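You operate a simulated robot arm through the tools that you are given. There is no shell and no other tool. Be economical: measure what you need, move in short steps, check, and stop when the job is done.

The job below is to be done with a simulated robot arm. You get a single attempt, and the scene is never put back.

JOB
Dip the orange keg and add oil only if it is low.
Fine: lift off the small orange lid, lower the green dip rod to the floor and lay it back. Oil short of the thick ring: empty the round blue jug into the keg. Up to the ring: add none. Jug in its place, lid on again, nothing spilt.

It is judged by the outcome, as a careful person would: the job done as asked, and still so three seconds after it is handed in. It fails if anything else is knocked over, pushed out of place, dropped, spilled or broken. Lids that push on must go on centred and level and be pressed home; caps that screw on are set level and turned clockwise until they are tight.

ROBOT AND FRAMES
A 6-joint arm with a two-finger parallel gripper, fixed in place. Base frame: the origin is at the foot of the arm, x ahead of it, y to its left, z up; the work surface is at about z = 88. Lengths are in cm, angles in rad, forces in N, time in s.
With the tool pointing down near the work surface it reaches from about 26 to 66 cm from the base axis. Its first joint turns from -1.152 to 1.152 rad. Payload 2.9 kg.
Tool frame: the origin (TCP) lies between the finger pads and is the grasp point; the fingertips stand 3 cm ahead of it; z points along the fingers, y is the line along which they close. The gripper opens to 11 cm. The fingers are 2 cm wide and 1 cm thick; the gripper's body (4.8 by 11.2 cm) begins 5.5 cm behind the TCP.
Orientation is that of the tool frame in the base frame, as a unit quaternion [w, x, y, z]. With the fingers straight down and closing along the base's y, the tool's x points along the base's -x, its y along +y and its z along -z.

CONTROLS
- The arm moves only by the tool play_rows. Its argument "increments" is a list of rows, each an object of numbers (a shift or turn left out is 0, a gripper value left out holds the last): "dx", "dy", "dz": the shift along the tool's x, y, z in units of 20 mm (1.0 is 20 mm); "rx", "ry", "rz": the turn, a rotation vector about the tool's x, y, z in units of 8 degrees (1.0 is 8 degrees); "gripper": the finger opening in cm, from 0 to 11. In form: [{"dx": .., "dy": .., "dz": .., "rx": .., "ry": .., "rz": .., "gripper": ..}, ...]. A call has 1 to 8 rows; each row shifts and turns the commanded pose from where the row before left it, along the tool's axes as they then stand. A call with a number of a shift or a turn outside -1 to 1 is refused whole. Each row takes 0.2 s and may step no farther than 5 cm and 0.15 rad from the row before; otherwise, or with a gripper value out of range, the whole call is refused. Where a pose cannot be reached the arm comes as near as it can. A force on the tool above 40 N (or 10 N above the force at the start of the call, whichever is more), or a blocked arm, ends the call early, and 0.2 s more pass. Each finger travels about 10.8 cm/s and halts on what it meets, pressing with about 44 N; the grip force reading is that of the motor and also rises with nothing between the fingers. The clock runs only during rows and for 0.2 s after the last one: add rows that do not move to give the fingers time. The reply holds the time, the measured pose of the TCP, the force on the tool along the base axes, the opening and the grip force, in the units named above and with some noise.
- Cameras (640 x 400 px; columns grow to the right, rows downward): "scene" is fixed at [7.22, 42.28, 139.61]; the picture's right is [-0.83, -0.56, 0.00], its down [-0.26, 0.38, -0.89] and it looks along [0.50, -0.73, -0.46] (base axes); focal length 214 px, centre (320, 200). "wrist" rides on the gripper at [-3.6, 0, -5.7] in the tool frame; the picture's right is [0.00, -1.00, 0.00], its down [0.97, 0.00, -0.24] and it looks along [0.24, 0.00, 0.97] (tool axes); focal length 218 px, centre (320, 200).
- snapshot(camera): a new picture of that camera. It takes no simulated time.
- locate(camera, pixels): for up to 12 pixels [column, row] of the newest picture of that camera ("zoom" is the newest enlarged one), the place [x, y, z] in the base frame of the surface seen there, good to about 0.2 cm. It takes no simulated time.
- enlarge(camera, box): a new picture of the part [left, top, right, bottom] of that camera's present view, enlarged. It takes no simulated time.
- finish_job(): hands the job in; it is judged then, once.

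Work in short steps. Measure before you move; look again where a grasp or a placing could have gone wrong, and mend it. You have 80 turns and 54 pictures in all, those below and enlarged ones among them. Open the gripper and draw the arm clear of the work before you hand the job in, unless the task says otherwise; then end with one line.

The tools are called after "Call:" as a command line: name --argument value ..., lists and objects as JSON in quotes. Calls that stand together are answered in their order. play_rows: Moves the arm, as the interface text tells. Its arguments: {"type":"object","properties":{"increments":{"type":"array"}},"required":["increments"]} The other tools are called the same way: snapshot (camera) takes a picture; locate (camera, pixels) gives the place of the surface under pixels of a picture; enlarge (camera, box) takes an enlarged picture of a part of a camera's view; finish_job () hands the job in.

At the start:

```text
time: 0.0
eef_pos: [30.7, 7.88, 132.62]
tcp_rot: [0.0, 0.001, 1.0, -0.001]
wrist_force: [0.2, -0.4, 0.0]
gripper_width: 11.0
grip_force: 0.0
```

scene: 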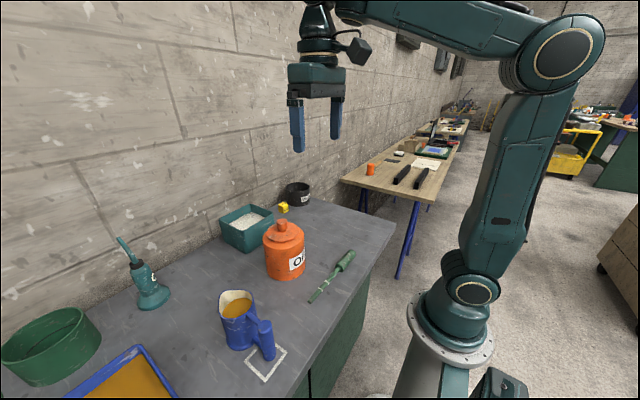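
wrist: 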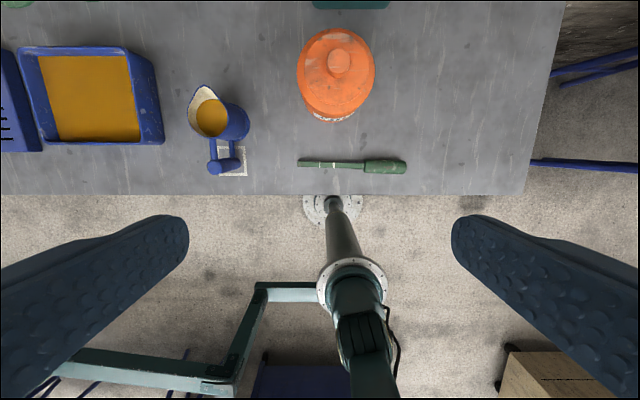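

The pictures show the keg near scene (285,250), rod near (330,275) and jug near (240,320). I enlarge these to see details before measuring.

Call:
enlarge --camera "scene" --box '[200, 200, 380, 390]'

Call:
enlarge --camera "wrist" --box '[180, 20, 420, 190]'

Call:
locate --camera "wrist" --pixels '[[339, 61], [336, 85], [300, 163], [335, 164], [365, 167], [385, 167], [405, 167], [211, 118], [225, 165], [236, 122], [240, 170], [310, 65]]'

```text
2.11 times, centred on (290, 295) of scene
```

zoom: 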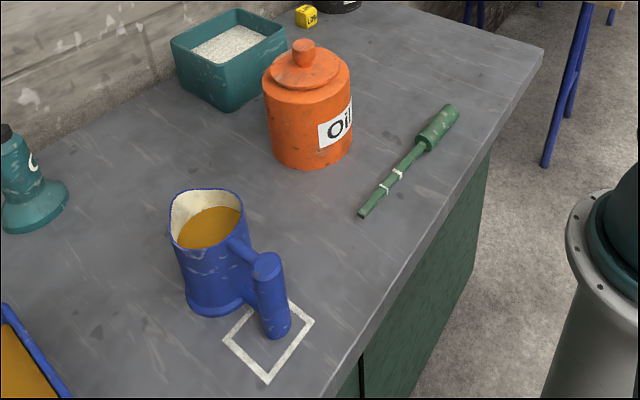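

```text
2.35 times, centred on (300, 105) of wrist
```

zoom: 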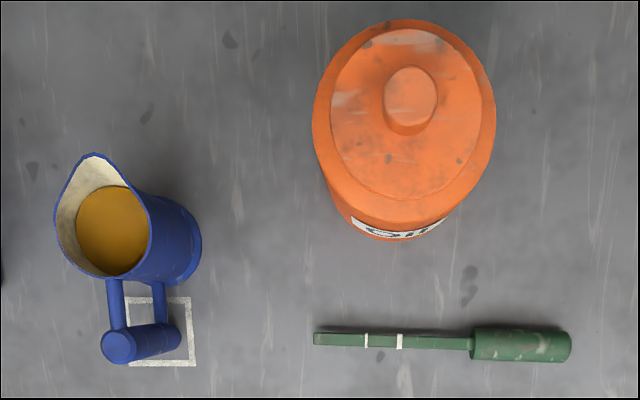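

```text
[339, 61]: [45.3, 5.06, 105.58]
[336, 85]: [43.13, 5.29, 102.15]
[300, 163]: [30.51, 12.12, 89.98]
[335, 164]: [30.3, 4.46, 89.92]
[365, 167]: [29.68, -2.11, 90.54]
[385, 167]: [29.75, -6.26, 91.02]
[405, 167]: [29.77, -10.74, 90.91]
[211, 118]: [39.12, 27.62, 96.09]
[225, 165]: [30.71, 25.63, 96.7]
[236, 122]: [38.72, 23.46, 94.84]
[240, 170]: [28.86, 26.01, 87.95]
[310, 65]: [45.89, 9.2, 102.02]
```

The keg knob sits near (45,5,105.6). The rod lies along y at x≈30 with its handle toward -y, and a white square lies by the jug. I measure more points on keg, jug and square from the newest zoom.

Call:
locate --camera "zoom" --pixels '[[388, 95], [434, 95], [410, 70], [335, 110], [463, 110], [395, 192], [320, 110], [490, 110], [405, 24], [126, 300], [190, 300], [194, 364]]'

Call:
locate --camera "scene" --pixels '[[285, 340], [265, 378], [250, 362], [282, 224], [230, 347], [243, 348], [268, 356], [265, 328], [286, 278], [345, 260], [313, 299], [222, 293]]'

```text
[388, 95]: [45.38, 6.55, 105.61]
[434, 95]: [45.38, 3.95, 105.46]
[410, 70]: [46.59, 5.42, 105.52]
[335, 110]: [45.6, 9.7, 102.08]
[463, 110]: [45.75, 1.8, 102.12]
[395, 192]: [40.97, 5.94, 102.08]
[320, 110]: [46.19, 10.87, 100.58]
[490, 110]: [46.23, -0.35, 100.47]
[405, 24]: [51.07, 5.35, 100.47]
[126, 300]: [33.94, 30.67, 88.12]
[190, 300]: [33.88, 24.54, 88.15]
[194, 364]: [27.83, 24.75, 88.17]
```

```text
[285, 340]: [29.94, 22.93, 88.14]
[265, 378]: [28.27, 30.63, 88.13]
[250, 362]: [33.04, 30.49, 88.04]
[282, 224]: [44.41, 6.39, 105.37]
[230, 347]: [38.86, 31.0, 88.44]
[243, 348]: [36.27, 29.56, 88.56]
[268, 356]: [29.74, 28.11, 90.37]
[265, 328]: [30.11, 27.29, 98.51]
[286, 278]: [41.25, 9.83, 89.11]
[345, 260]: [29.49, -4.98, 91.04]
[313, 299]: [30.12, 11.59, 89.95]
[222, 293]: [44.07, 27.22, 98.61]
```

Knob centre is about (45.3,5.25), 2.6 wide, z 102–105.5. I move above it with fingers half open.

Call:
play_rows --increments '[{"dx": -0.92, "dy": -0.164, "dz": 0.9, "gripper": 7}, {"dx": -0.92, "dy": -0.164, "dz": 0.9}, {"dx": -0.91, "dy": -0.164, "dz": 0.9}, {"dx": -0.91, "dy": -0.164, "dz": 0.9}, {"dx": -0.91, "dy": -0.164, "dz": 0.9}, {"dx": -0.91, "dy": -0.164, "dz": 0.9}, {"dx": -0.91, "dy": -0.164, "dz": 0.9}, {"dx": -0.91, "dy": -0.164, "dz": 0.9}]'

Call:
snapshot --camera "wrist"

```text
time: 1.8
eef_pos: [45.38, 5.31, 118.09]
tcp_rot: [0.0, 0.001, 1.0, 0.0]
wrist_force: [-0.2, -0.4, -0.4]
gripper_width: 7.02
grip_force: 0.1
```

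```text
49 pictures are left
```

wrist: 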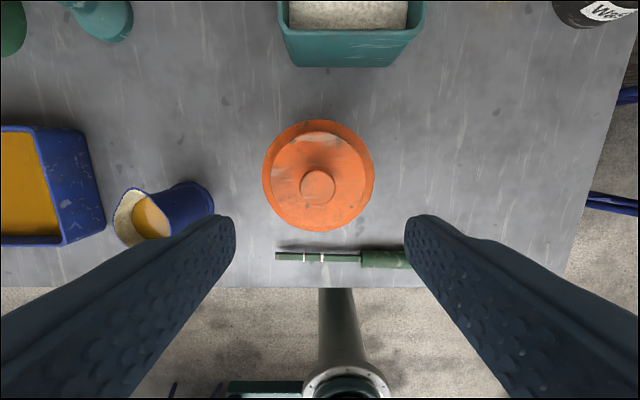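

Knob at wrist (317,185); I locate its edges, the lid rim and free table spots.

Call:
locate --camera "wrist" --pixels '[[317, 184], [300, 185], [334, 185], [317, 168], [278, 170], [356, 170], [318, 128], [440, 150], [440, 100], [220, 100], [150, 215], [185, 200]]'

```text
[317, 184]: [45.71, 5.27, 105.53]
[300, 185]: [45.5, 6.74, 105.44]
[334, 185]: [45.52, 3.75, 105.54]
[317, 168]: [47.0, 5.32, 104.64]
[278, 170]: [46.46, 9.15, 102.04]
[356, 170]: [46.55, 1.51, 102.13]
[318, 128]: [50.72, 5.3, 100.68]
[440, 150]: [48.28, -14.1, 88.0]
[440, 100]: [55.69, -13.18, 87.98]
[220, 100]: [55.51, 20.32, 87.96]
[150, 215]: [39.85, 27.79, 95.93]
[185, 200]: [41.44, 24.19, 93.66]
```

Knob centre (45.4,5.25). I lower straight down to z≈105.6.

Call:
play_rows --increments '[{"dz": 1}, {"dz": 1}, {"dz": 1}, {"dz": 1}, {"dz": 1}, {"dz": 0.8}, {"dz": 0.4}]'

Call:
play_rows --increments '[{"gripper": 2.0}, {}, {}, {}]'

Call:
play_rows --increments '[{"dz": -0.3}, {"dz": -0.3}, {"dz": -0.6}]'

Call:
snapshot --camera "scene"

```text
time: 3.4
eef_pos: [45.25, 5.25, 105.65]
tcp_rot: [0.0, 0.0, 1.0, 0.0]
wrist_force: [0.0, 0.8, 1.3]
gripper_width: 7.01
grip_force: 0.2
```

```text
time: 4.4
eef_pos: [45.36, 5.26, 105.79]
tcp_rot: [0.0, 0.0, 1.0, 0.0]
wrist_force: [-0.1, -1.1, 0.3]
gripper_width: 3.07
grip_force: 44.0
```

```text
time: 5.2
eef_pos: [45.16, 5.25, 108.2]
tcp_rot: [0.0, -0.001, 1.0, 0.0]
wrist_force: [-0.5, -0.6, 0.1]
gripper_width: 3.04
grip_force: 44.0
```

```text
48 pictures are left
```

scene: 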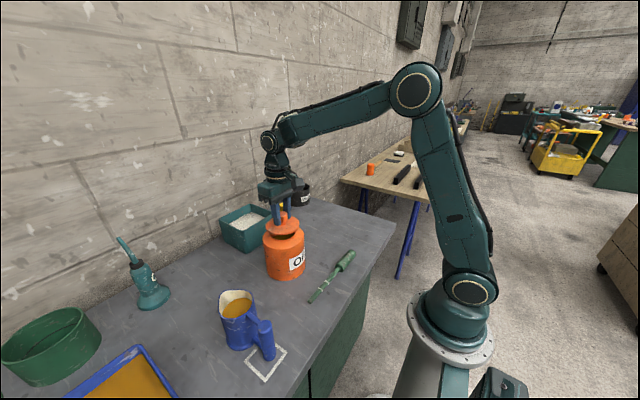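

The lid is off with the knob held (3.04 cm). I lift more and carry it to the free table at about (47,-13).

Call:
play_rows --increments '[{"dz": -1}, {"dz": -1}, {"dz": -1}, {"dz": -0.5, "dy": -0.8}, {"dy": -1}, {"dy": -1}, {"dy": -1}, {"dy": -1}]'

Call:
play_rows --increments '[{"dy": -1}, {"dy": -1}, {"dy": -1}, {"dy": -1, "dx": -0.5}, {"dy": -0.3, "dx": -0.5}, {}]'

Call:
snapshot --camera "wrist"

Call:
enlarge --camera "scene" --box '[230, 140, 390, 290]'

```text
time: 7.0
eef_pos: [45.25, -4.33, 115.12]
tcp_rot: [0.0, 0.0, 1.0, 0.001]
wrist_force: [0.0, -0.2, -0.9]
gripper_width: 3.05
grip_force: 43.9
```

```text
time: 8.4
eef_pos: [47.2, -12.85, 115.17]
tcp_rot: [0.0, 0.0, 1.0, 0.0]
wrist_force: [-0.6, 0.2, -0.6]
gripper_width: 3.02
grip_force: 43.6
```

```text
47 pictures are left
```

wrist: 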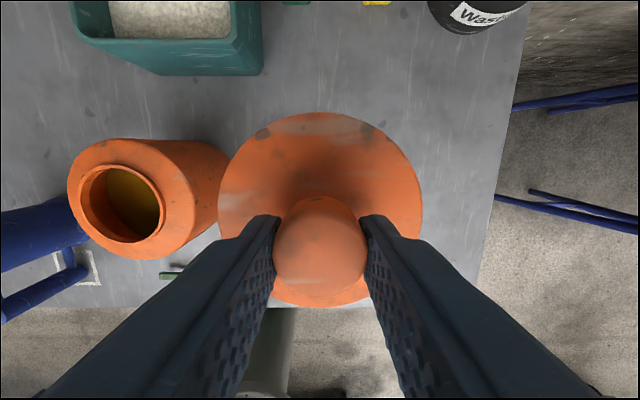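

```text
2.67 times, centred on (310, 215) of scene
```

zoom: 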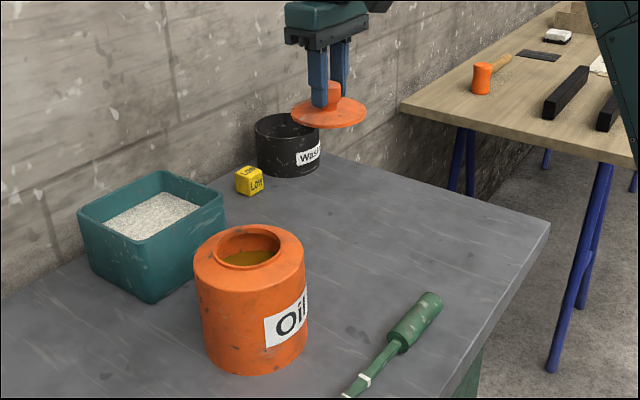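

The keg's mouth is visible at wrist (120,203) and the lid hangs clear. I measure the mouth, then lower the lid toward the table.

Call:
locate --camera "wrist" --pixels '[[80, 203], [162, 203], [120, 166], [120, 241], [91, 203], [155, 203], [120, 180], [135, 215], [72, 203]]'

Call:
play_rows --increments '[{"dz": 1}, {"dz": 1}, {"dz": 1}, {"dz": 1}, {"dz": 1}, {"dz": 1}, {"dz": 1}, {"dz": 1}]'

Call:
play_rows --increments '[{"dz": 1}, {"dz": 0.9}]'

Call:
enlarge --camera "scene" --box '[230, 140, 390, 290]'

```text
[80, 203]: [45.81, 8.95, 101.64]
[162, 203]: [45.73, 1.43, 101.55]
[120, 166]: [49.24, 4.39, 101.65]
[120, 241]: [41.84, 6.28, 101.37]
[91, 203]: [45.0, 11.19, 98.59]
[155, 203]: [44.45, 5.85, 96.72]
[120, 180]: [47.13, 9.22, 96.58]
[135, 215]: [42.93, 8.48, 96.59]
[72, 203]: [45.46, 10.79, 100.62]
```

```text
time: 10.2
eef_pos: [47.54, -12.77, 99.22]
tcp_rot: [0.0, 0.001, 1.0, 0.0]
wrist_force: [0.0, -0.3, -0.2]
gripper_width: 3.03
grip_force: 44.0
```

```text
time: 10.8
eef_pos: [47.4, -13.02, 95.53]
tcp_rot: [0.0, 0.0, 1.0, 0.0]
wrist_force: [-0.7, -0.5, 0.6]
gripper_width: 3.01
grip_force: 43.9
```

```text
2.67 times, centred on (310, 215) of scene
```

zoom: 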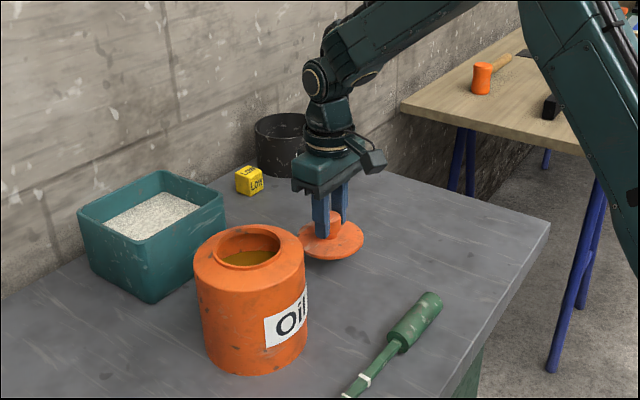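

Mouth centre ≈(45.5,5.2), rim z 101.6, oil surface around z 96.6. Lid is still above the table; lower in small steps until contact.

Call:
play_rows --increments '[{"dz": 0.3}, {"dz": 0.3}, {"dz": 0.15}, {"dz": 0.15}]'

Call:
play_rows --increments '[{"dz": 0.1}, {"dz": 0.1}, {"dz": 0.1}, {"dz": 0.1}]'

Call:
enlarge --camera "scene" --box '[260, 170, 360, 240]'

```text
time: 11.8
eef_pos: [47.27, -12.9, 93.61]
tcp_rot: [-0.001, 0.001, 1.0, 0.0]
wrist_force: [0.4, 0.6, 0.7]
gripper_width: 3.0
grip_force: 44.4
```

```text
time: 12.8
eef_pos: [47.31, -12.83, 92.65]
tcp_rot: [0.0, 0.0, 1.0, 0.0]
wrist_force: [-0.6, 0.0, 0.3]
gripper_width: 3.02
grip_force: 44.3
```

```text
5.71 times, centred on (310, 205) of scene
```

zoom: 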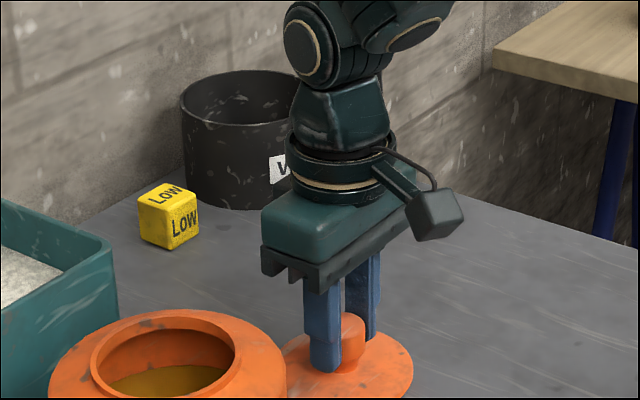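

Near contact but no force yet; continue by small steps.

Call:
play_rows --increments '[{"dz": 0.08}, {"dz": 0.08}, {"dz": 0.08}]'

```text
time: 13.6
eef_pos: [47.38, -12.85, 92.44]
tcp_rot: [0.002, 0.0, 1.0, 0.0]
wrist_force: [-6.5, 0.6, 25.5]
gripper_width: 3.02
grip_force: 43.4
```

Contact at 25 N with TCP z≈92.4: the lid is on the table. I release and rise.

Call:
play_rows --increments '[{"dz": -0.05}, {"gripper": 6}, {}, {}, {"dz": -0.5}, {"dz": -1}, {"dz": -1}, {"dz": -1}]'

Call:
play_rows --increments '[{"dz": -1, "dx": 1}, {"dz": -1, "dx": 1}, {"dz": -1, "dx": 1}, {"dx": 1, "dz": -1}, {"dx": 1, "dz": -0.5}, {"dx": 1, "dy": 0.8}, {"dx": 1, "dy": 1}, {"dx": 1, "dy": 1}]'

Call:
snapshot --camera "wrist"

Call:
snapshot --camera "scene"

```text
time: 15.4
eef_pos: [47.3, -12.93, 99.48]
tcp_rot: [0.0, 0.001, 1.0, 0.0]
wrist_force: [0.9, 0.0, 0.2]
gripper_width: 5.98
grip_force: 0.1
```

```text
time: 17.2
eef_pos: [31.24, -7.33, 108.26]
tcp_rot: [0.0, 0.0, 1.0, 0.0]
wrist_force: [0.1, -0.4, 0.0]
gripper_width: 5.98
grip_force: 0.0
```

```text
43 pictures are left
```

wrist: 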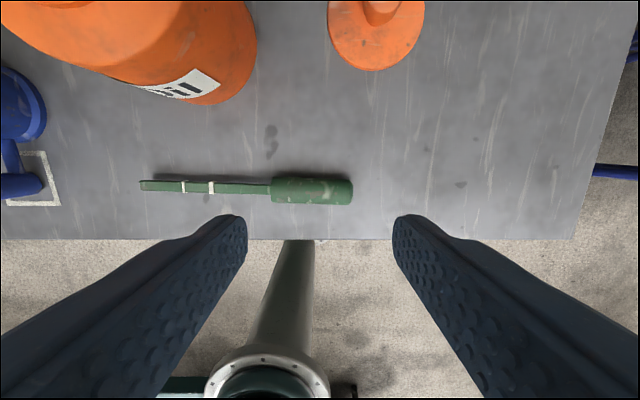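

```text
42 pictures are left
```

scene: 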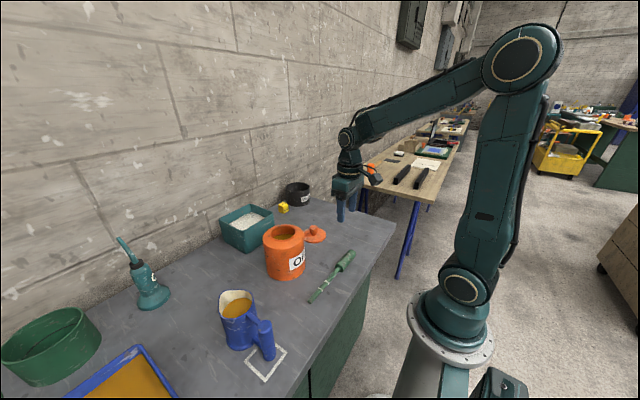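

Rod clearly in view from (140,186) to (352,190). I measure its points.

Call:
enlarge --camera "wrist" --box '[130, 150, 370, 230]'

Call:
locate --camera "wrist" --pixels '[[142, 186], [183, 187], [210, 187], [265, 188], [275, 189], [312, 180], [312, 190], [312, 200], [348, 191], [375, 40], [240, 193], [240, 184]]'

```text
2.67 times, centred on (250, 190) of wrist
```

zoom: 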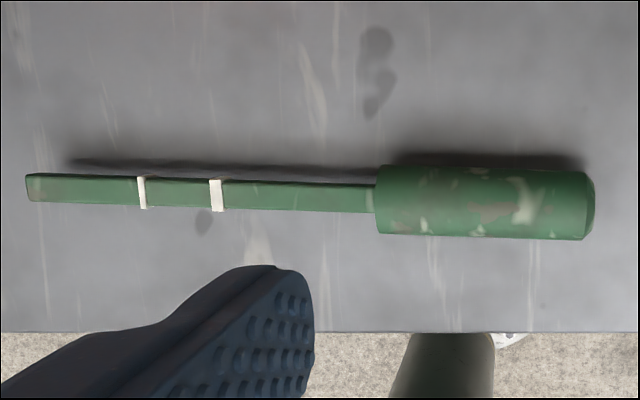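

```text
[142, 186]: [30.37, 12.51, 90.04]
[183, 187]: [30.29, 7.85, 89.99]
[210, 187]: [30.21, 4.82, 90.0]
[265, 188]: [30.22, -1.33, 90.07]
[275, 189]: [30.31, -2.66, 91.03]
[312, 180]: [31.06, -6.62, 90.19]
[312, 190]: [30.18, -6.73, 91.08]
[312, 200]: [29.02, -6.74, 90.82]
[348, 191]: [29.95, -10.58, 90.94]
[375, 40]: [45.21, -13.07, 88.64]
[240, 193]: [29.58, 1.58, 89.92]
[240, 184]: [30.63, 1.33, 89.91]
```

Handle spans y −2.1…−11, centre (30.05,−6.6,89.6); tip at y≈12.7; thick ring 7.9 cm from the tip. I turn the tool +90° about its axis so the fingers close across the handle.

Call:
play_rows --increments '[{"rz": 1}, {"rz": 1}, {"rz": 1}, {"rz": 1}, {"rz": 1}, {"rz": 1}]'

Call:
play_rows --increments '[{"rz": 1}, {"rz": 1}, {"rz": 1}, {"rz": 1}, {"rz": 1}, {"rz": 0.25}]'

```text
time: 18.6
eef_pos: [31.4, -7.38, 108.42]
tcp_rot: [0.0, 0.407, 0.913, 0.0]
wrist_force: [-0.4, 0.3, -0.2]
gripper_width: 6.0
grip_force: 0.1
```

```text
time: 20.0
eef_pos: [31.44, -7.29, 108.41]
tcp_rot: [0.0, 0.708, 0.707, -0.001]
wrist_force: [-0.6, 0.6, -0.6]
gripper_width: 5.99
grip_force: 0.0
```

Orientation is right (tool x=+Y, y=+X). I shift over the handle and lower to z≈93, then look.

Call:
play_rows --increments '[{"dx": 0.35, "dy": -0.68}, {"dz": 1}, {"dz": 1}, {"dz": 1}, {"dz": 1}, {"dz": 1}, {"dz": 1}]'

Call:
snapshot --camera "wrist"

```text
time: 21.6
eef_pos: [29.98, -6.67, 96.33]
tcp_rot: [0.0, 0.707, 0.707, 0.0]
wrist_force: [0.2, -0.1, 0.2]
gripper_width: 5.96
grip_force: 0.0
```

```text
40 pictures are left
```

wrist: 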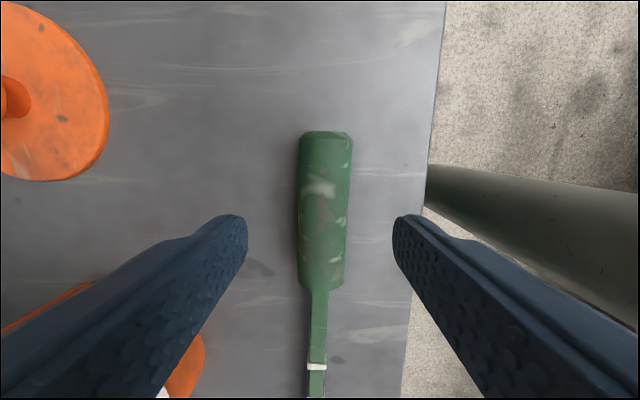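

Handle is centred between the fingers. Lower to z≈91.5 and close.

Call:
play_rows --increments '[{"dz": 1}, {"dz": 1}, {"dz": 0.42}, {}]'

Call:
play_rows --increments '[{"gripper": 2}, {}, {}, {}]'

```text
time: 22.6
eef_pos: [29.95, -6.72, 91.44]
tcp_rot: [0.001, 0.707, 0.707, 0.0]
wrist_force: [0.6, 0.8, 0.1]
gripper_width: 5.98
grip_force: 0.1
```

```text
time: 23.6
eef_pos: [29.97, -6.6, 91.53]
tcp_rot: [0.0, 0.707, 0.707, 0.001]
wrist_force: [0.5, 0.3, 0.0]
gripper_width: 2.66
grip_force: 44.1
```

Held (2.66 cm). I lift straight up.

Call:
play_rows --increments '[{"dz": -0.4}, {"dz": -1}, {"dz": -1}, {"dz": -1}, {"dz": -1}, {"dz": -1}, {"dz": -1}, {"dz": -1}]'

Call:
play_rows --increments '[{"dz": -1}, {"dz": -1}, {"dz": -1}, {"dz": -1}, {"dz": -1}, {"dz": -1}, {"dz": -1, "dy": 1}, {"dz": -1, "dy": 1}]'

Call:
play_rows --increments '[{"dy": 1}, {"dy": 1}, {"dy": 1}, {"rz": -1}, {"rz": -1}, {"rz": -1}, {"rz": -1}, {"rz": -1}]'

Call:
play_rows --increments '[{"rz": -1}, {"rz": -1}, {"rz": -1}, {"rz": -1}, {"rz": -1}, {"rz": -1}, {"rz": -0.25}]'

Call:
snapshot --camera "scene"

```text
time: 25.4
eef_pos: [29.92, -6.61, 106.39]
tcp_rot: [0.001, 0.707, 0.707, 0.0]
wrist_force: [0.0, 0.7, -0.5]
gripper_width: 2.65
grip_force: 43.6
```

```text
time: 27.2
eef_pos: [34.01, -6.64, 122.32]
tcp_rot: [0.0, 0.707, 0.707, 0.0]
wrist_force: [-0.4, -0.9, -0.9]
gripper_width: 2.64
grip_force: 44.3
```

```text
time: 29.0
eef_pos: [39.95, -6.61, 122.38]
tcp_rot: [0.0, 0.421, 0.907, -0.001]
wrist_force: [-0.7, 0.5, 0.9]
gripper_width: 2.66
grip_force: 44.3
```

```text
time: 30.6
eef_pos: [40.01, -6.73, 122.49]
tcp_rot: [-0.001, -0.001, 1.0, 0.0]
wrist_force: [0.0, -0.5, -0.2]
gripper_width: 2.64
grip_force: 44.0
```

```text
39 pictures are left
```

scene: 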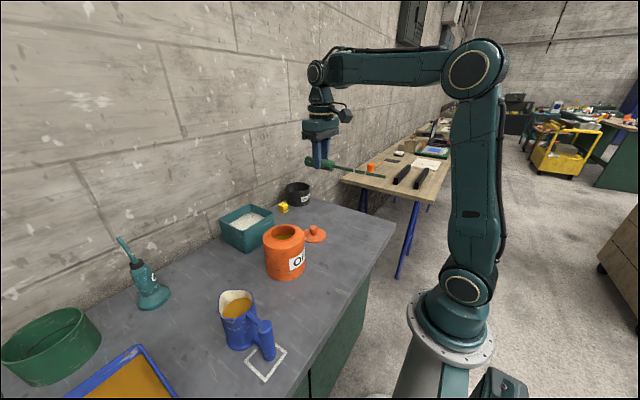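

Rod held level with the tip toward the base. I pitch the tool up toward +x to hang the rod vertical.

Call:
play_rows --increments '[{"ry": -1}, {"ry": -1}, {"ry": -1}, {"ry": -1}, {"ry": -1}, {"ry": -1}]'

Call:
play_rows --increments '[{"ry": -1}, {"ry": -1}, {"ry": -1}, {"ry": -1}, {"ry": -1}, {"ry": -0.25}]'

Call:
snapshot --camera "scene"

```text
time: 32.0
eef_pos: [39.93, -6.6, 122.37]
tcp_rot: [0.407, 0.0, 0.913, 0.0]
wrist_force: [0.1, 0.1, -0.8]
gripper_width: 2.64
grip_force: 43.6
```

```text
time: 33.4
eef_pos: [39.95, -6.66, 122.34]
tcp_rot: [0.707, 0.001, 0.707, 0.0]
wrist_force: [-0.1, 0.7, -0.6]
gripper_width: 2.65
grip_force: 43.9
```

```text
38 pictures are left
```

scene: 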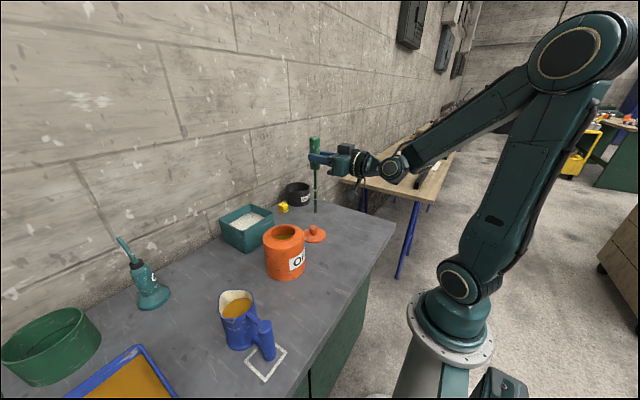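

Rod now vertical. Raise 4 cm and measure rod points in an enlarged scene view.

Call:
play_rows --increments '[{"dx": -1}, {"dx": -1}]'

Call:
enlarge --camera "scene" --box '[275, 110, 375, 220]'

```text
time: 34.0
eef_pos: [39.95, -6.68, 126.42]
tcp_rot: [0.707, 0.0, 0.707, 0.002]
wrist_force: [-0.7, 0.4, -0.3]
gripper_width: 2.64
grip_force: 44.0
```

```text
3.64 times, centred on (325, 165) of scene
```

zoom: 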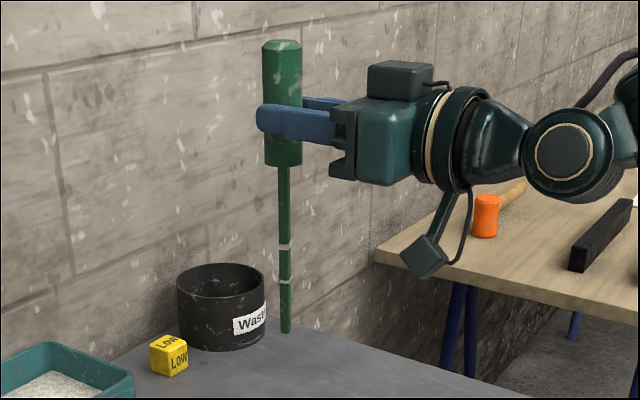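

I check rod points and the box hanging under the wrist (430,255) for clearance.

Call:
locate --camera "zoom" --pixels '[[284, 180], [286, 325], [285, 250], [282, 60], [283, 155], [415, 245], [428, 275], [443, 255], [405, 182], [340, 177], [286, 282]]'

```text
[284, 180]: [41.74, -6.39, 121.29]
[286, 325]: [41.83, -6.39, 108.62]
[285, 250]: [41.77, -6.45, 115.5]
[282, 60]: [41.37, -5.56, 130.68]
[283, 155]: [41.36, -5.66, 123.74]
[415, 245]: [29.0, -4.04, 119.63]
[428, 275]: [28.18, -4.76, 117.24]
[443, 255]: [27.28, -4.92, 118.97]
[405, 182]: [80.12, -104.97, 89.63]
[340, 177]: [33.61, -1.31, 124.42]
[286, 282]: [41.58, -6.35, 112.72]
```

Rod axis ≈(41.9,−6.7), tip z ≈107; the hanging box stays clear of the keg. I shift it over the mouth (45.5,5.2).

Call:
play_rows --increments '[{"dy": 0.99, "dz": 0.3}, {"dy": 0.99, "dz": 0.3}, {"dy": 0.99, "dz": 0.3}, {"dy": 0.99, "dz": 0.3}, {"dy": 0.99, "dz": 0.3}, {"dy": 1, "dz": 0.3}, {}]'

Call:
enlarge --camera "scene" --box '[230, 150, 350, 290]'

```text
time: 35.6
eef_pos: [43.6, 5.27, 126.33]
tcp_rot: [0.707, 0.0, 0.707, 0.001]
wrist_force: [0.3, 1.0, -1.3]
gripper_width: 2.66
grip_force: 44.0
```

```text
2.86 times, centred on (290, 220) of scene
```

zoom: 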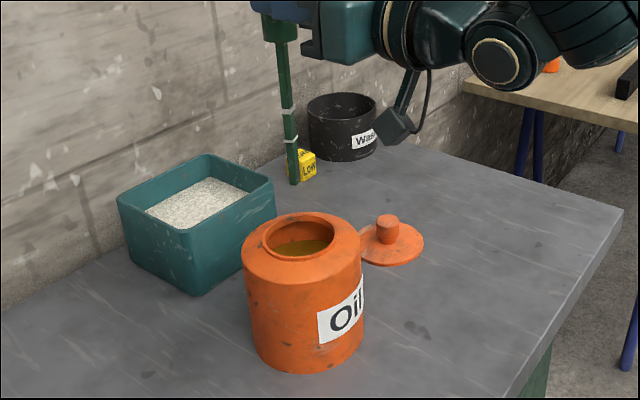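

Rod tip at zoom (294,180), mouth at (299,240). I check tip location and mouth inner edges.

Call:
locate --camera "zoom" --pixels '[[294, 178], [289, 130], [282, 60], [267, 240], [333, 233], [300, 213], [298, 258], [310, 247]]'

```text
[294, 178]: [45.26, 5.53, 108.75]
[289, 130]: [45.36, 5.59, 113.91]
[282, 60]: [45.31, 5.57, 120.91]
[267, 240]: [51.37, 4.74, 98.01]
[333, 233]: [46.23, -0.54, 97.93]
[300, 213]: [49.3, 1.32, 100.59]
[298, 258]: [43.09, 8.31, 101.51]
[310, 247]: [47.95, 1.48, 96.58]
```

Rod is centred over the mouth. I lower 14 cm, then by small steps until it touches the floor.

Call:
play_rows --increments '[{"dx": 1}, {"dx": 1}, {"dx": 1}, {"dx": 1}, {"dx": 1}, {"dx": 1}, {"dx": 1}]'

Call:
enlarge --camera "scene" --box '[230, 150, 350, 290]'

Call:
play_rows --increments '[{"dx": 0.3}, {"dx": 0.3}, {"dx": 0.2}, {"dx": 0.1}, {"dx": 0.1}]'

```text
time: 37.2
eef_pos: [44.71, 5.52, 112.92]
tcp_rot: [0.707, 0.0, 0.707, 0.0]
wrist_force: [0.0, -0.2, 0.3]
gripper_width: 2.65
grip_force: 44.4
out of reach, approached as far as the arm can: row 6, 7
```

```text
2.86 times, centred on (290, 220) of scene
```

zoom: 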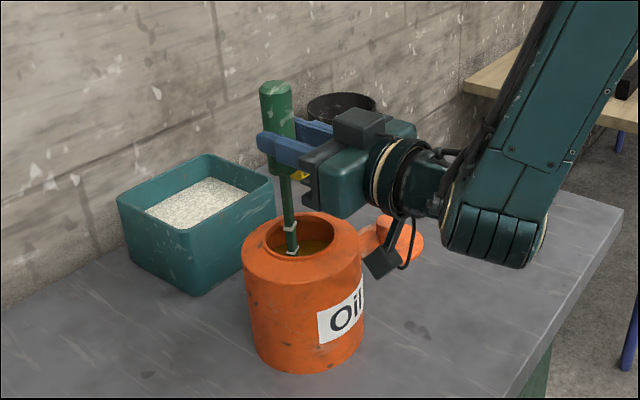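

```text
time: 38.4
eef_pos: [45.27, 5.57, 111.01]
tcp_rot: [0.707, 0.0, 0.707, 0.001]
wrist_force: [0.5, 0.2, -0.4]
gripper_width: 2.62
grip_force: 43.8
out of reach, approached as far as the arm can: row 2
```

The reach ran out at z≈111 and the tool drifted outward. I draw the rod up again straight above the mouth, and will approach with the tool yawed 45° so the wrist lies farther from the base.

Call:
play_rows --increments '[{"dx": -1}, {"dx": -1}, {"dx": -1}, {"dx": -1}, {"dx": -1}, {"dx": -1}, {"dx": -1}, {"dx": -1}]'

Call:
enlarge --camera "scene" --box '[230, 110, 350, 250]'

```text
time: 40.2
eef_pos: [45.03, 5.44, 127.09]
tcp_rot: [0.707, 0.001, 0.707, -0.001]
wrist_force: [0.3, -0.7, -0.1]
gripper_width: 2.65
grip_force: 43.6
```

```text
2.86 times, centred on (290, 180) of scene
```

zoom: 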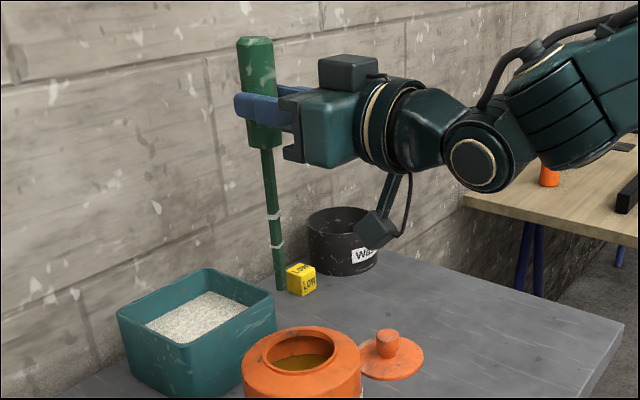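

Rod is out above the keg. I yaw the tool by −6 rx units (48°).

Call:
play_rows --increments '[{"rx": -1}, {"rx": -1}, {"rx": -1}, {"rx": -1}, {"rx": -1}, {"rx": -1}]'

Call:
snapshot --camera "scene"

```text
time: 41.6
eef_pos: [45.16, 5.46, 127.0]
tcp_rot: [0.646, -0.289, 0.645, 0.288]
wrist_force: [-0.5, 0.8, -1.0]
gripper_width: 2.67
grip_force: 44.4
```

```text
33 pictures are left
```

scene: 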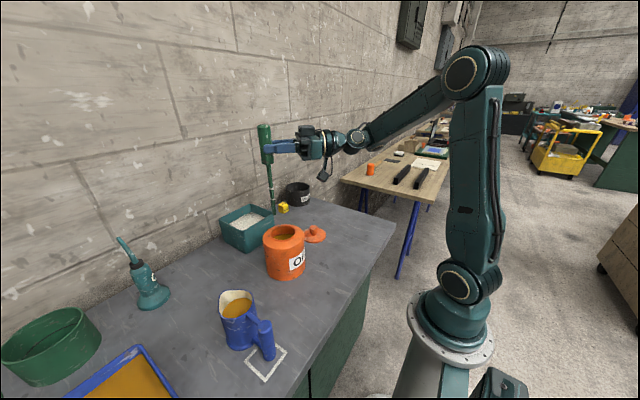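

Now the tool points (0.67,0.74,0). I shift the rod back over (45.5,5.2) and lower 12 cm.

Call:
play_rows --increments '[{"dz": -0.93, "dy": -0.21}, {}, {"dx": 1}, {"dx": 1}, {"dx": 1}]'

Call:
enlarge --camera "scene" --box '[230, 150, 350, 290]'

Call:
locate --camera "zoom" --pixels '[[285, 150], [292, 200], [298, 235], [288, 175]]'

```text
time: 42.8
eef_pos: [44.11, 3.85, 120.84]
tcp_rot: [0.646, -0.288, 0.645, 0.288]
wrist_force: [-0.2, 0.3, -0.8]
gripper_width: 2.67
grip_force: 44.1
```

```text
2.86 times, centred on (290, 220) of scene
```

zoom: 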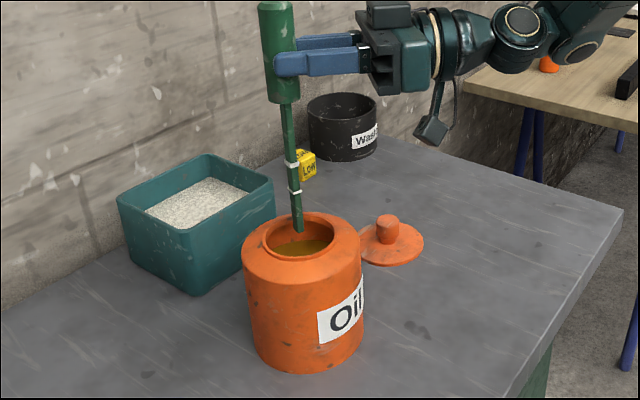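

```text
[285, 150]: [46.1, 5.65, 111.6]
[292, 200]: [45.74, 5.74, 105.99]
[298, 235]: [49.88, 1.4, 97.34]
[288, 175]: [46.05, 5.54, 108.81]
```

Rod about on the mouth axis. Continue down 9 cm, then small steps.

Call:
play_rows --increments '[{"dx": 1}, {"dx": 1}, {"dx": 1}, {"dx": 1}, {"dx": 0.5}]'

Call:
play_rows --increments '[{"dx": 0.3}, {"dx": 0.3}, {"dx": 0.2}, {"dx": 0.2}, {"dx": 0.15}, {"dx": 0.15}, {"dx": 0.1}, {"dx": 0.1}]'

Call:
enlarge --camera "scene" --box '[250, 180, 340, 290]'

```text
time: 44.0
eef_pos: [45.78, 5.33, 113.13]
tcp_rot: [0.643, -0.288, 0.65, 0.285]
wrist_force: [0.1, 0.2, -1.4]
gripper_width: 2.67
grip_force: 43.8
out of reach, approached as far as the arm can: row 3, 4, 5
```

```text
time: 45.8
eef_pos: [46.83, 5.93, 111.31]
tcp_rot: [0.643, -0.288, 0.65, 0.285]
wrist_force: [-1.0, -5.5, 1.3]
gripper_width: 2.68
grip_force: 44.0
out of reach, approached as far as the arm can: row 1, 2, 4, 7
```

```text
3.64 times, centred on (295, 235) of scene
```

zoom: 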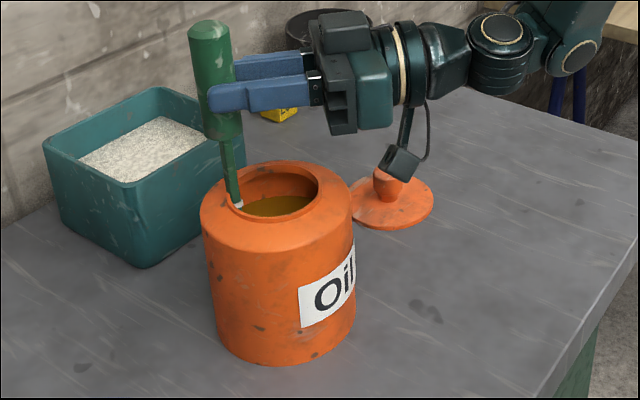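

The rod drifted to the mouth wall (−5.5 N) because this tool attitude is out of reach low down. I back off toward centre and draw it up; then I'll lay the rod back and regrasp it with the tool leaning 45°, so it can be held vertical within reach.

Call:
play_rows --increments '[{"dx": -0.4, "dz": -0.4}, {"dx": -0.8, "dz": -0.4}, {"dx": -1, "dz": -0.3}, {"dx": -1}, {"dx": -1}, {"dx": -1}, {"dx": -1}, {"dx": -1}]'

Call:
enlarge --camera "scene" --box '[230, 110, 350, 270]'

```text
time: 47.6
eef_pos: [45.53, 4.48, 125.61]
tcp_rot: [0.646, -0.288, 0.646, 0.288]
wrist_force: [-0.2, -0.3, -0.7]
gripper_width: 2.65
grip_force: 44.1
out of reach, approached as far as the arm can: row 1
```

```text
2.50 times, centred on (290, 190) of scene
```

zoom: 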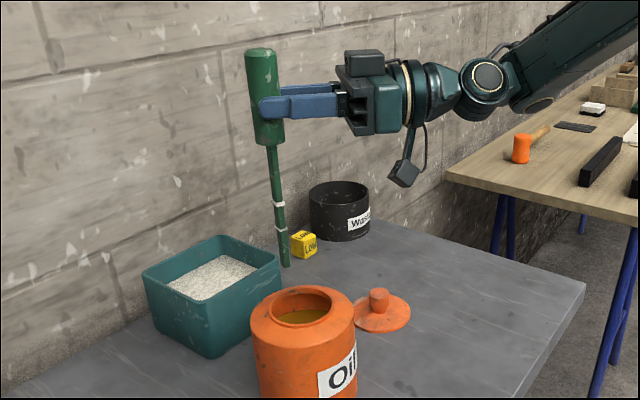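

Rod clear at z≈106. I yaw back and move to y≈−6.6, away from the keg.

Call:
play_rows --increments '[{"rx": 1}, {"rx": 1}, {"rx": 1}, {"rx": 1}, {"rx": 1}, {"rx": 1}]'

Call:
play_rows --increments '[{"dy": -1}, {"dy": -1}, {"dy": -1}, {"dy": -1}, {"dy": -1, "dz": -1}, {"dy": -0.55, "dz": -1}, {"dz": -0.75}]'

Call:
play_rows --increments '[{"ry": 1}, {"ry": 1}, {"ry": 1}, {"ry": 1}, {"ry": 1}, {"ry": 1}]'

Call:
play_rows --increments '[{"ry": 1}, {"ry": 1}, {"ry": 1}, {"ry": 1}, {"ry": 1}, {"ry": 0.25}]'

Call:
play_rows --increments '[{"rz": 1}, {"rz": 1}, {"rz": 1}, {"rz": 1}, {"rz": 1}, {"rz": 1}]'

Call:
play_rows --increments '[{"rz": 1}, {"rz": 1}, {"rz": 1}, {"rz": 1}, {"rz": 1}, {"rz": 0.25}]'

Call:
snapshot --camera "wrist"

```text
time: 49.0
eef_pos: [45.5, 4.56, 125.82]
tcp_rot: [0.707, 0.0, 0.707, 0.002]
wrist_force: [-1.2, -0.6, -0.3]
gripper_width: 2.68
grip_force: 44.2
```

```text
time: 50.6
eef_pos: [40.0, -6.68, 125.73]
tcp_rot: [0.707, 0.0, 0.707, 0.0]
wrist_force: [-0.8, -0.4, 0.2]
gripper_width: 2.64
grip_force: 43.7
```

```text
time: 52.0
eef_pos: [39.97, -6.54, 125.74]
tcp_rot: [0.357, 0.0, 0.934, 0.001]
wrist_force: [0.3, 0.7, -0.2]
gripper_width: 2.64
grip_force: 43.8
```

```text
time: 53.4
eef_pos: [40.19, -6.99, 125.68]
tcp_rot: [0.0, 0.0, 1.0, 0.0]
wrist_force: [-0.4, 0.0, -1.2]
gripper_width: 2.65
grip_force: 44.5
out of reach, approached as far as the arm can: row 5
```

```text
time: 54.8
eef_pos: [40.28, -7.03, 125.67]
tcp_rot: [0.0, 0.407, 0.913, 0.0]
wrist_force: [-0.5, -0.1, -0.8]
gripper_width: 2.65
grip_force: 43.9
```

```text
time: 56.2
eef_pos: [40.28, -7.05, 125.6]
tcp_rot: [0.0, 0.708, 0.706, 0.0]
wrist_force: [-0.4, -0.3, -0.2]
gripper_width: 2.63
grip_force: 43.8
```

```text
29 pictures are left
```

wrist: 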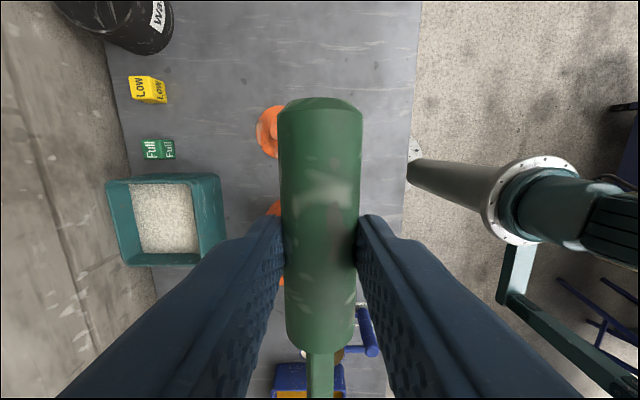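

Rod is level again, aligned with +Y. I go back over x≈30 and lower it to where it lay.

Call:
play_rows --increments '[{"dy": -1, "dx": 0.2}, {"dy": -1}, {"dy": -1}, {"dy": -1}, {"dy": -1, "dz": 0.5}, {"dy": -0.15, "dz": 1}, {"dz": 1}, {"dz": 1}]'

Call:
play_rows --increments '[{"dz": 1}, {"dz": 1}, {"dz": 1}, {"dz": 1}, {"dz": 1}, {"dz": 1}, {"dz": 1}, {"dz": 1}]'

Call:
play_rows --increments '[{"dz": 1}, {"dz": 1}, {"dz": 1}, {"dz": 1}, {"dz": 0.7}, {}]'

```text
time: 58.0
eef_pos: [29.93, -6.59, 118.68]
tcp_rot: [0.0, 0.707, 0.707, 0.0]
wrist_force: [-0.8, -0.3, -0.4]
gripper_width: 2.63
grip_force: 44.1
```

```text
time: 59.8
eef_pos: [30.08, -6.62, 102.55]
tcp_rot: [-0.001, 0.707, 0.707, 0.0]
wrist_force: [-0.6, 0.5, -0.2]
gripper_width: 2.66
grip_force: 43.8
```

```text
time: 61.2
eef_pos: [29.97, -6.56, 93.29]
tcp_rot: [0.0, 0.707, 0.707, 0.0]
wrist_force: [0.2, 0.0, -0.9]
gripper_width: 2.68
grip_force: 44.0
```

At z 93.3; I check the rod's level before setting it down.

Call:
enlarge --camera "scene" --box '[290, 210, 390, 320]'

Call:
locate --camera "zoom" --pixels '[[140, 320], [165, 292], [190, 268], [230, 225]]'

```text
3.64 times, centred on (340, 265) of scene
```

zoom: 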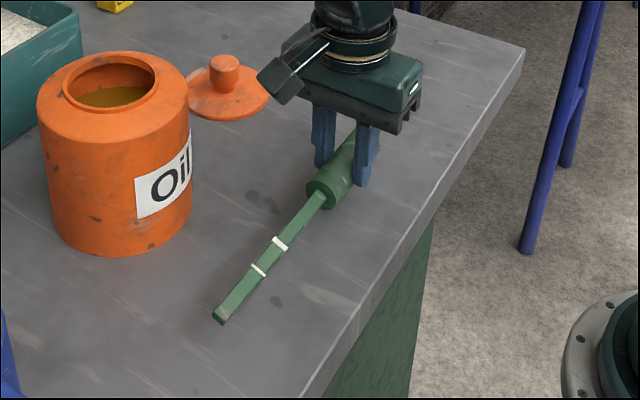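

```text
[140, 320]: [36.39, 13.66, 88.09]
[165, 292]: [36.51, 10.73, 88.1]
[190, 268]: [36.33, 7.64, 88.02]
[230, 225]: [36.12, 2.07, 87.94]
```

Call:
locate --camera "zoom" --pixels '[[220, 316], [245, 288], [290, 233], [312, 204]]'

Call:
play_rows --increments '[{"dz": 0.4}, {"dz": 0.25}, {"dz": 0.15}, {"dz": 0.1}]'

```text
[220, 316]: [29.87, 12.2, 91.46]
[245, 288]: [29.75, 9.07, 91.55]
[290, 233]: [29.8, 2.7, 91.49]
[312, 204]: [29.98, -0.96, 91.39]
```

```text
time: 62.2
eef_pos: [30.09, -6.58, 91.6]
tcp_rot: [0.001, 0.707, 0.707, 0.002]
wrist_force: [-5.6, -0.1, 33.5]
gripper_width: 2.66
grip_force: 44.1
```

Rod is level and touching (33 N). I release, rise, and lean the tool 45° with ry.

Call:
play_rows --increments '[{"dz": -0.03}, {"gripper": 6}, {}, {}, {"dz": -1}, {"dz": -1}, {"dz": -1}, {"dz": -1}]'

Call:
play_rows --increments '[{"ry": 1}, {"ry": 1}, {"ry": 1}, {"ry": 1}, {"ry": 1}, {"ry": 0.625}, {}]'

Call:
snapshot --camera "wrist"

```text
time: 64.0
eef_pos: [30.07, -6.48, 99.53]
tcp_rot: [0.0, 0.707, 0.707, 0.0]
wrist_force: [-0.3, 0.1, 0.6]
gripper_width: 6.01
grip_force: 0.0
```

```text
time: 65.6
eef_pos: [29.95, -6.59, 99.66]
tcp_rot: [-0.271, 0.653, 0.653, 0.272]
wrist_force: [-0.6, -0.2, 0.1]
gripper_width: 6.01
grip_force: 0.1
```

```text
27 pictures are left
```

wrist: 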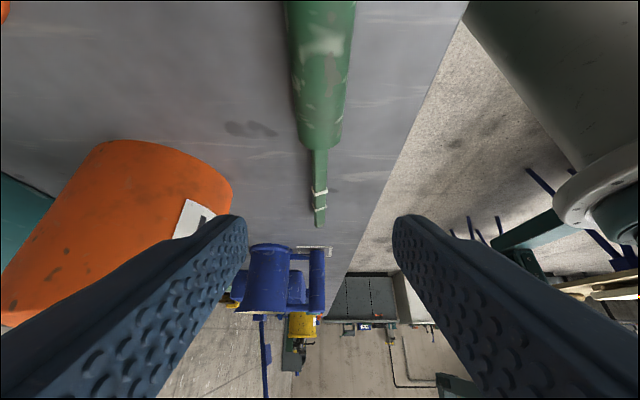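

The lean is right (tool z ≈ (0,0.71,−0.71)). I move down to TCP (30,−8.9,91.3) around the handle.

Call:
play_rows --increments '[{"dx": -0.8, "dz": 0.1}, {"dx": -0.8, "dz": 0.3}, {"dx": -0.7, "dz": 0.4}, {"dx": -0.7, "dz": 0.5}, {"dx": -0.5, "dz": 0.5}, {"dx": -0.27, "dz": 0.34}, {}]'

Call:
enlarge --camera "scene" --box '[290, 200, 400, 320]'

```text
time: 67.2
eef_pos: [30.1, -8.86, 91.07]
tcp_rot: [-0.272, 0.653, 0.653, 0.271]
wrist_force: [0.4, -0.1, 1.2]
gripper_width: 6.0
grip_force: 0.1
```

```text
3.33 times, centred on (345, 260) of scene
```

zoom: 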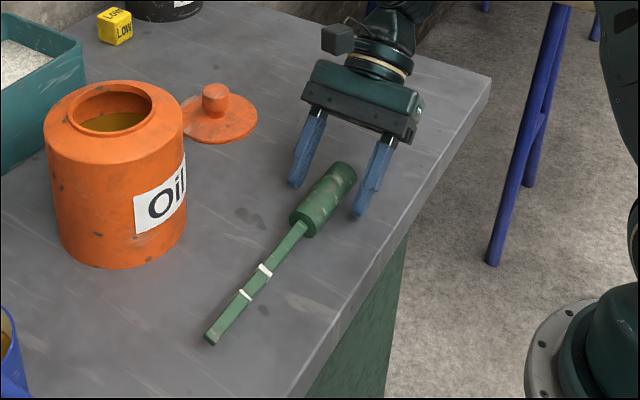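

Fingers straddle the handle. I close and lift along base up.

Call:
play_rows --increments '[{"gripper": 2}, {}, {}, {}]'

Call:
play_rows --increments '[{"dx": 0.3, "dz": -0.3}, {"dx": 0.7, "dz": -0.7}, {"dx": 0.7, "dz": -0.7}, {"dx": 0.7, "dz": -0.7}, {"dx": 0.7, "dz": -0.7}, {"dx": 0.7, "dz": -0.7}, {"dx": 0.7, "dz": -0.7}, {"dx": 0.7, "dz": -0.7}]'

Call:
play_rows --increments '[{"dx": 0.7, "dz": -0.7}, {"dx": 0.7, "dz": -0.7}, {"dx": 0.7, "dz": -0.7}, {"dx": 0.7, "dz": -0.7}, {"dx": 0.7, "dz": -0.7}, {"dx": 0.7, "dz": -0.7}, {"dy": 1}, {"dy": 1}]'

Call:
enlarge --camera "scene" --box '[260, 90, 420, 230]'

```text
time: 68.2
eef_pos: [30.06, -8.83, 91.13]
tcp_rot: [-0.27, 0.653, 0.653, 0.271]
wrist_force: [-0.3, 0.7, -0.1]
gripper_width: 2.63
grip_force: 43.6
```

```text
time: 70.0
eef_pos: [29.98, -8.89, 106.01]
tcp_rot: [-0.271, 0.653, 0.653, 0.271]
wrist_force: [0.1, 0.5, -0.5]
gripper_width: 2.64
grip_force: 44.1
```

```text
time: 71.8
eef_pos: [33.35, -6.17, 111.67]
tcp_rot: [-0.27, 0.653, 0.653, 0.271]
wrist_force: [0.6, -0.3, -1.0]
gripper_width: 2.63
grip_force: 44.0
out of reach, approached as far as the arm can: row 3, 4, 5, 6, 8
```

```text
2.86 times, centred on (340, 160) of scene
```

zoom: 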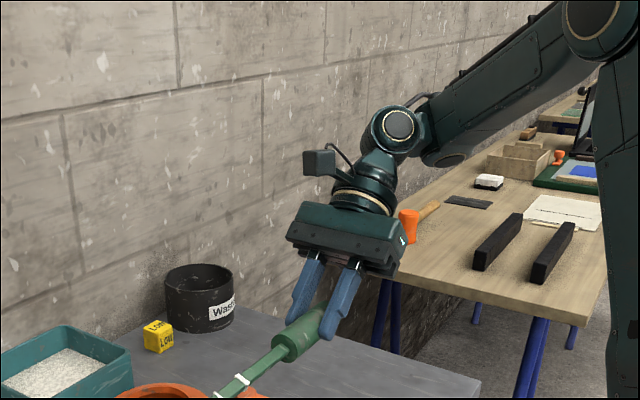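

Upward reach ran out here but the rod (z≈110) is clear of everything. I move outward in +x first, watching the limits.

Call:
play_rows --increments '[{"dy": 1}, {"dy": 1}, {"dy": 1}, {"dy": 1}, {}]'

Call:
play_rows --increments '[{"rx": 0.7, "rz": -0.7}, {"rx": 0.7, "rz": -0.7}, {"rx": 0.7, "rz": -0.7}, {"rx": 0.7, "rz": -0.7}, {"rx": 0.7, "rz": -0.7}, {"rx": 0.7, "rz": -0.7}]'

Call:
snapshot --camera "scene"

```text
time: 73.0
eef_pos: [40.72, -5.03, 110.02]
tcp_rot: [-0.269, 0.654, 0.653, 0.271]
wrist_force: [0.4, -0.1, -0.4]
gripper_width: 2.66
grip_force: 44.2
out of reach, approached as far as the arm can: row 1, 2, 3, 4
```

```text
time: 74.4
eef_pos: [35.1, -1.11, 101.93]
tcp_rot: [-0.355, 0.334, 0.862, 0.138]
wrist_force: [0.0, 0.5, -0.7]
gripper_width: 2.65
grip_force: 43.9
out of reach, approached as far as the arm can: row 1, 2, 3, 4, 5, 6
```

```text
24 pictures are left
```

scene: 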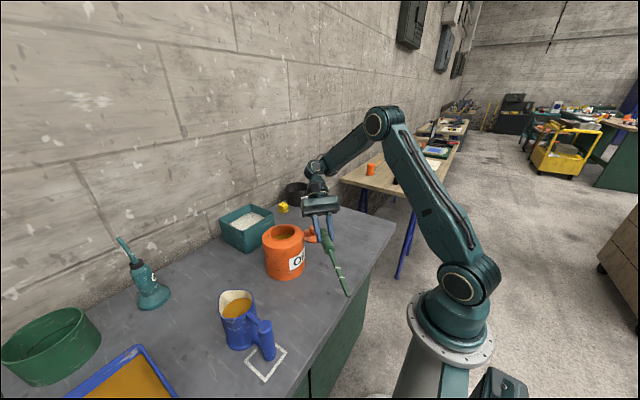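

The lean toward the base is out of reach and the hand sank (TCP z 102, away from the keg by about 10 cm). I tilt the tool back to vertical while rising, so the rod points tip-down 45°, and will yaw in that attitude.

Call:
play_rows --increments '[{"dx": 0.8, "dz": -0.8, "ry": -0.5}, {"dx": 0.8, "dz": -0.9, "ry": -0.6}]'

```text
time: 75.0
eef_pos: [34.99, -0.96, 106.49]
tcp_rot: [-0.289, 0.344, 0.886, 0.112]
wrist_force: [0.1, 0.3, -0.1]
gripper_width: 2.65
grip_force: 44.3
```

Reachable again and rising. Continue the same.

Call:
play_rows --increments '[{"dx": 0.58, "dz": -0.82, "ry": -0.6}, {"dx": 0.52, "dz": -0.86, "ry": -0.7}, {"dx": 0.45, "dz": -0.9, "ry": -0.7}, {"dx": 0.35, "dz": -0.93, "ry": -0.7}]'

Call:
play_rows --increments '[{"dx": 0.25, "dz": -0.96, "ry": -0.7}, {"dx": 0.15, "dz": -0.98, "ry": -0.7}, {"dx": 0.05, "dz": -1, "ry": -0.425}, {"dz": -1}, {"dz": -1}]'

Call:
snapshot --camera "scene"

```text
time: 76.0
eef_pos: [35.1, -1.01, 114.56]
tcp_rot: [-0.119, 0.358, 0.925, 0.045]
wrist_force: [-0.1, 0.1, -0.7]
gripper_width: 2.65
grip_force: 44.0
```

```text
time: 77.2
eef_pos: [35.01, -1.07, 124.64]
tcp_rot: [0.0, 0.362, 0.932, 0.0]
wrist_force: [-0.2, 0.2, -1.1]
gripper_width: 2.67
grip_force: 43.7
```

```text
23 pictures are left
```

scene: 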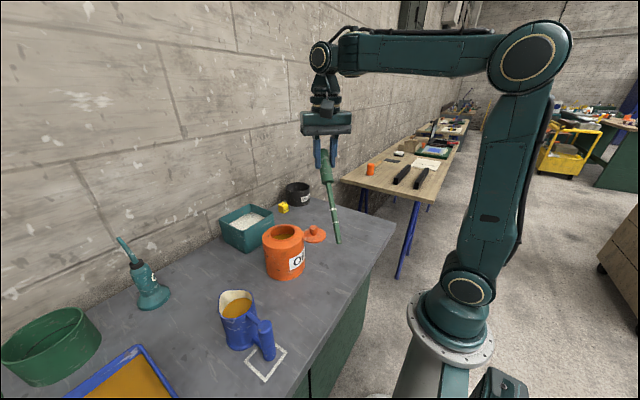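

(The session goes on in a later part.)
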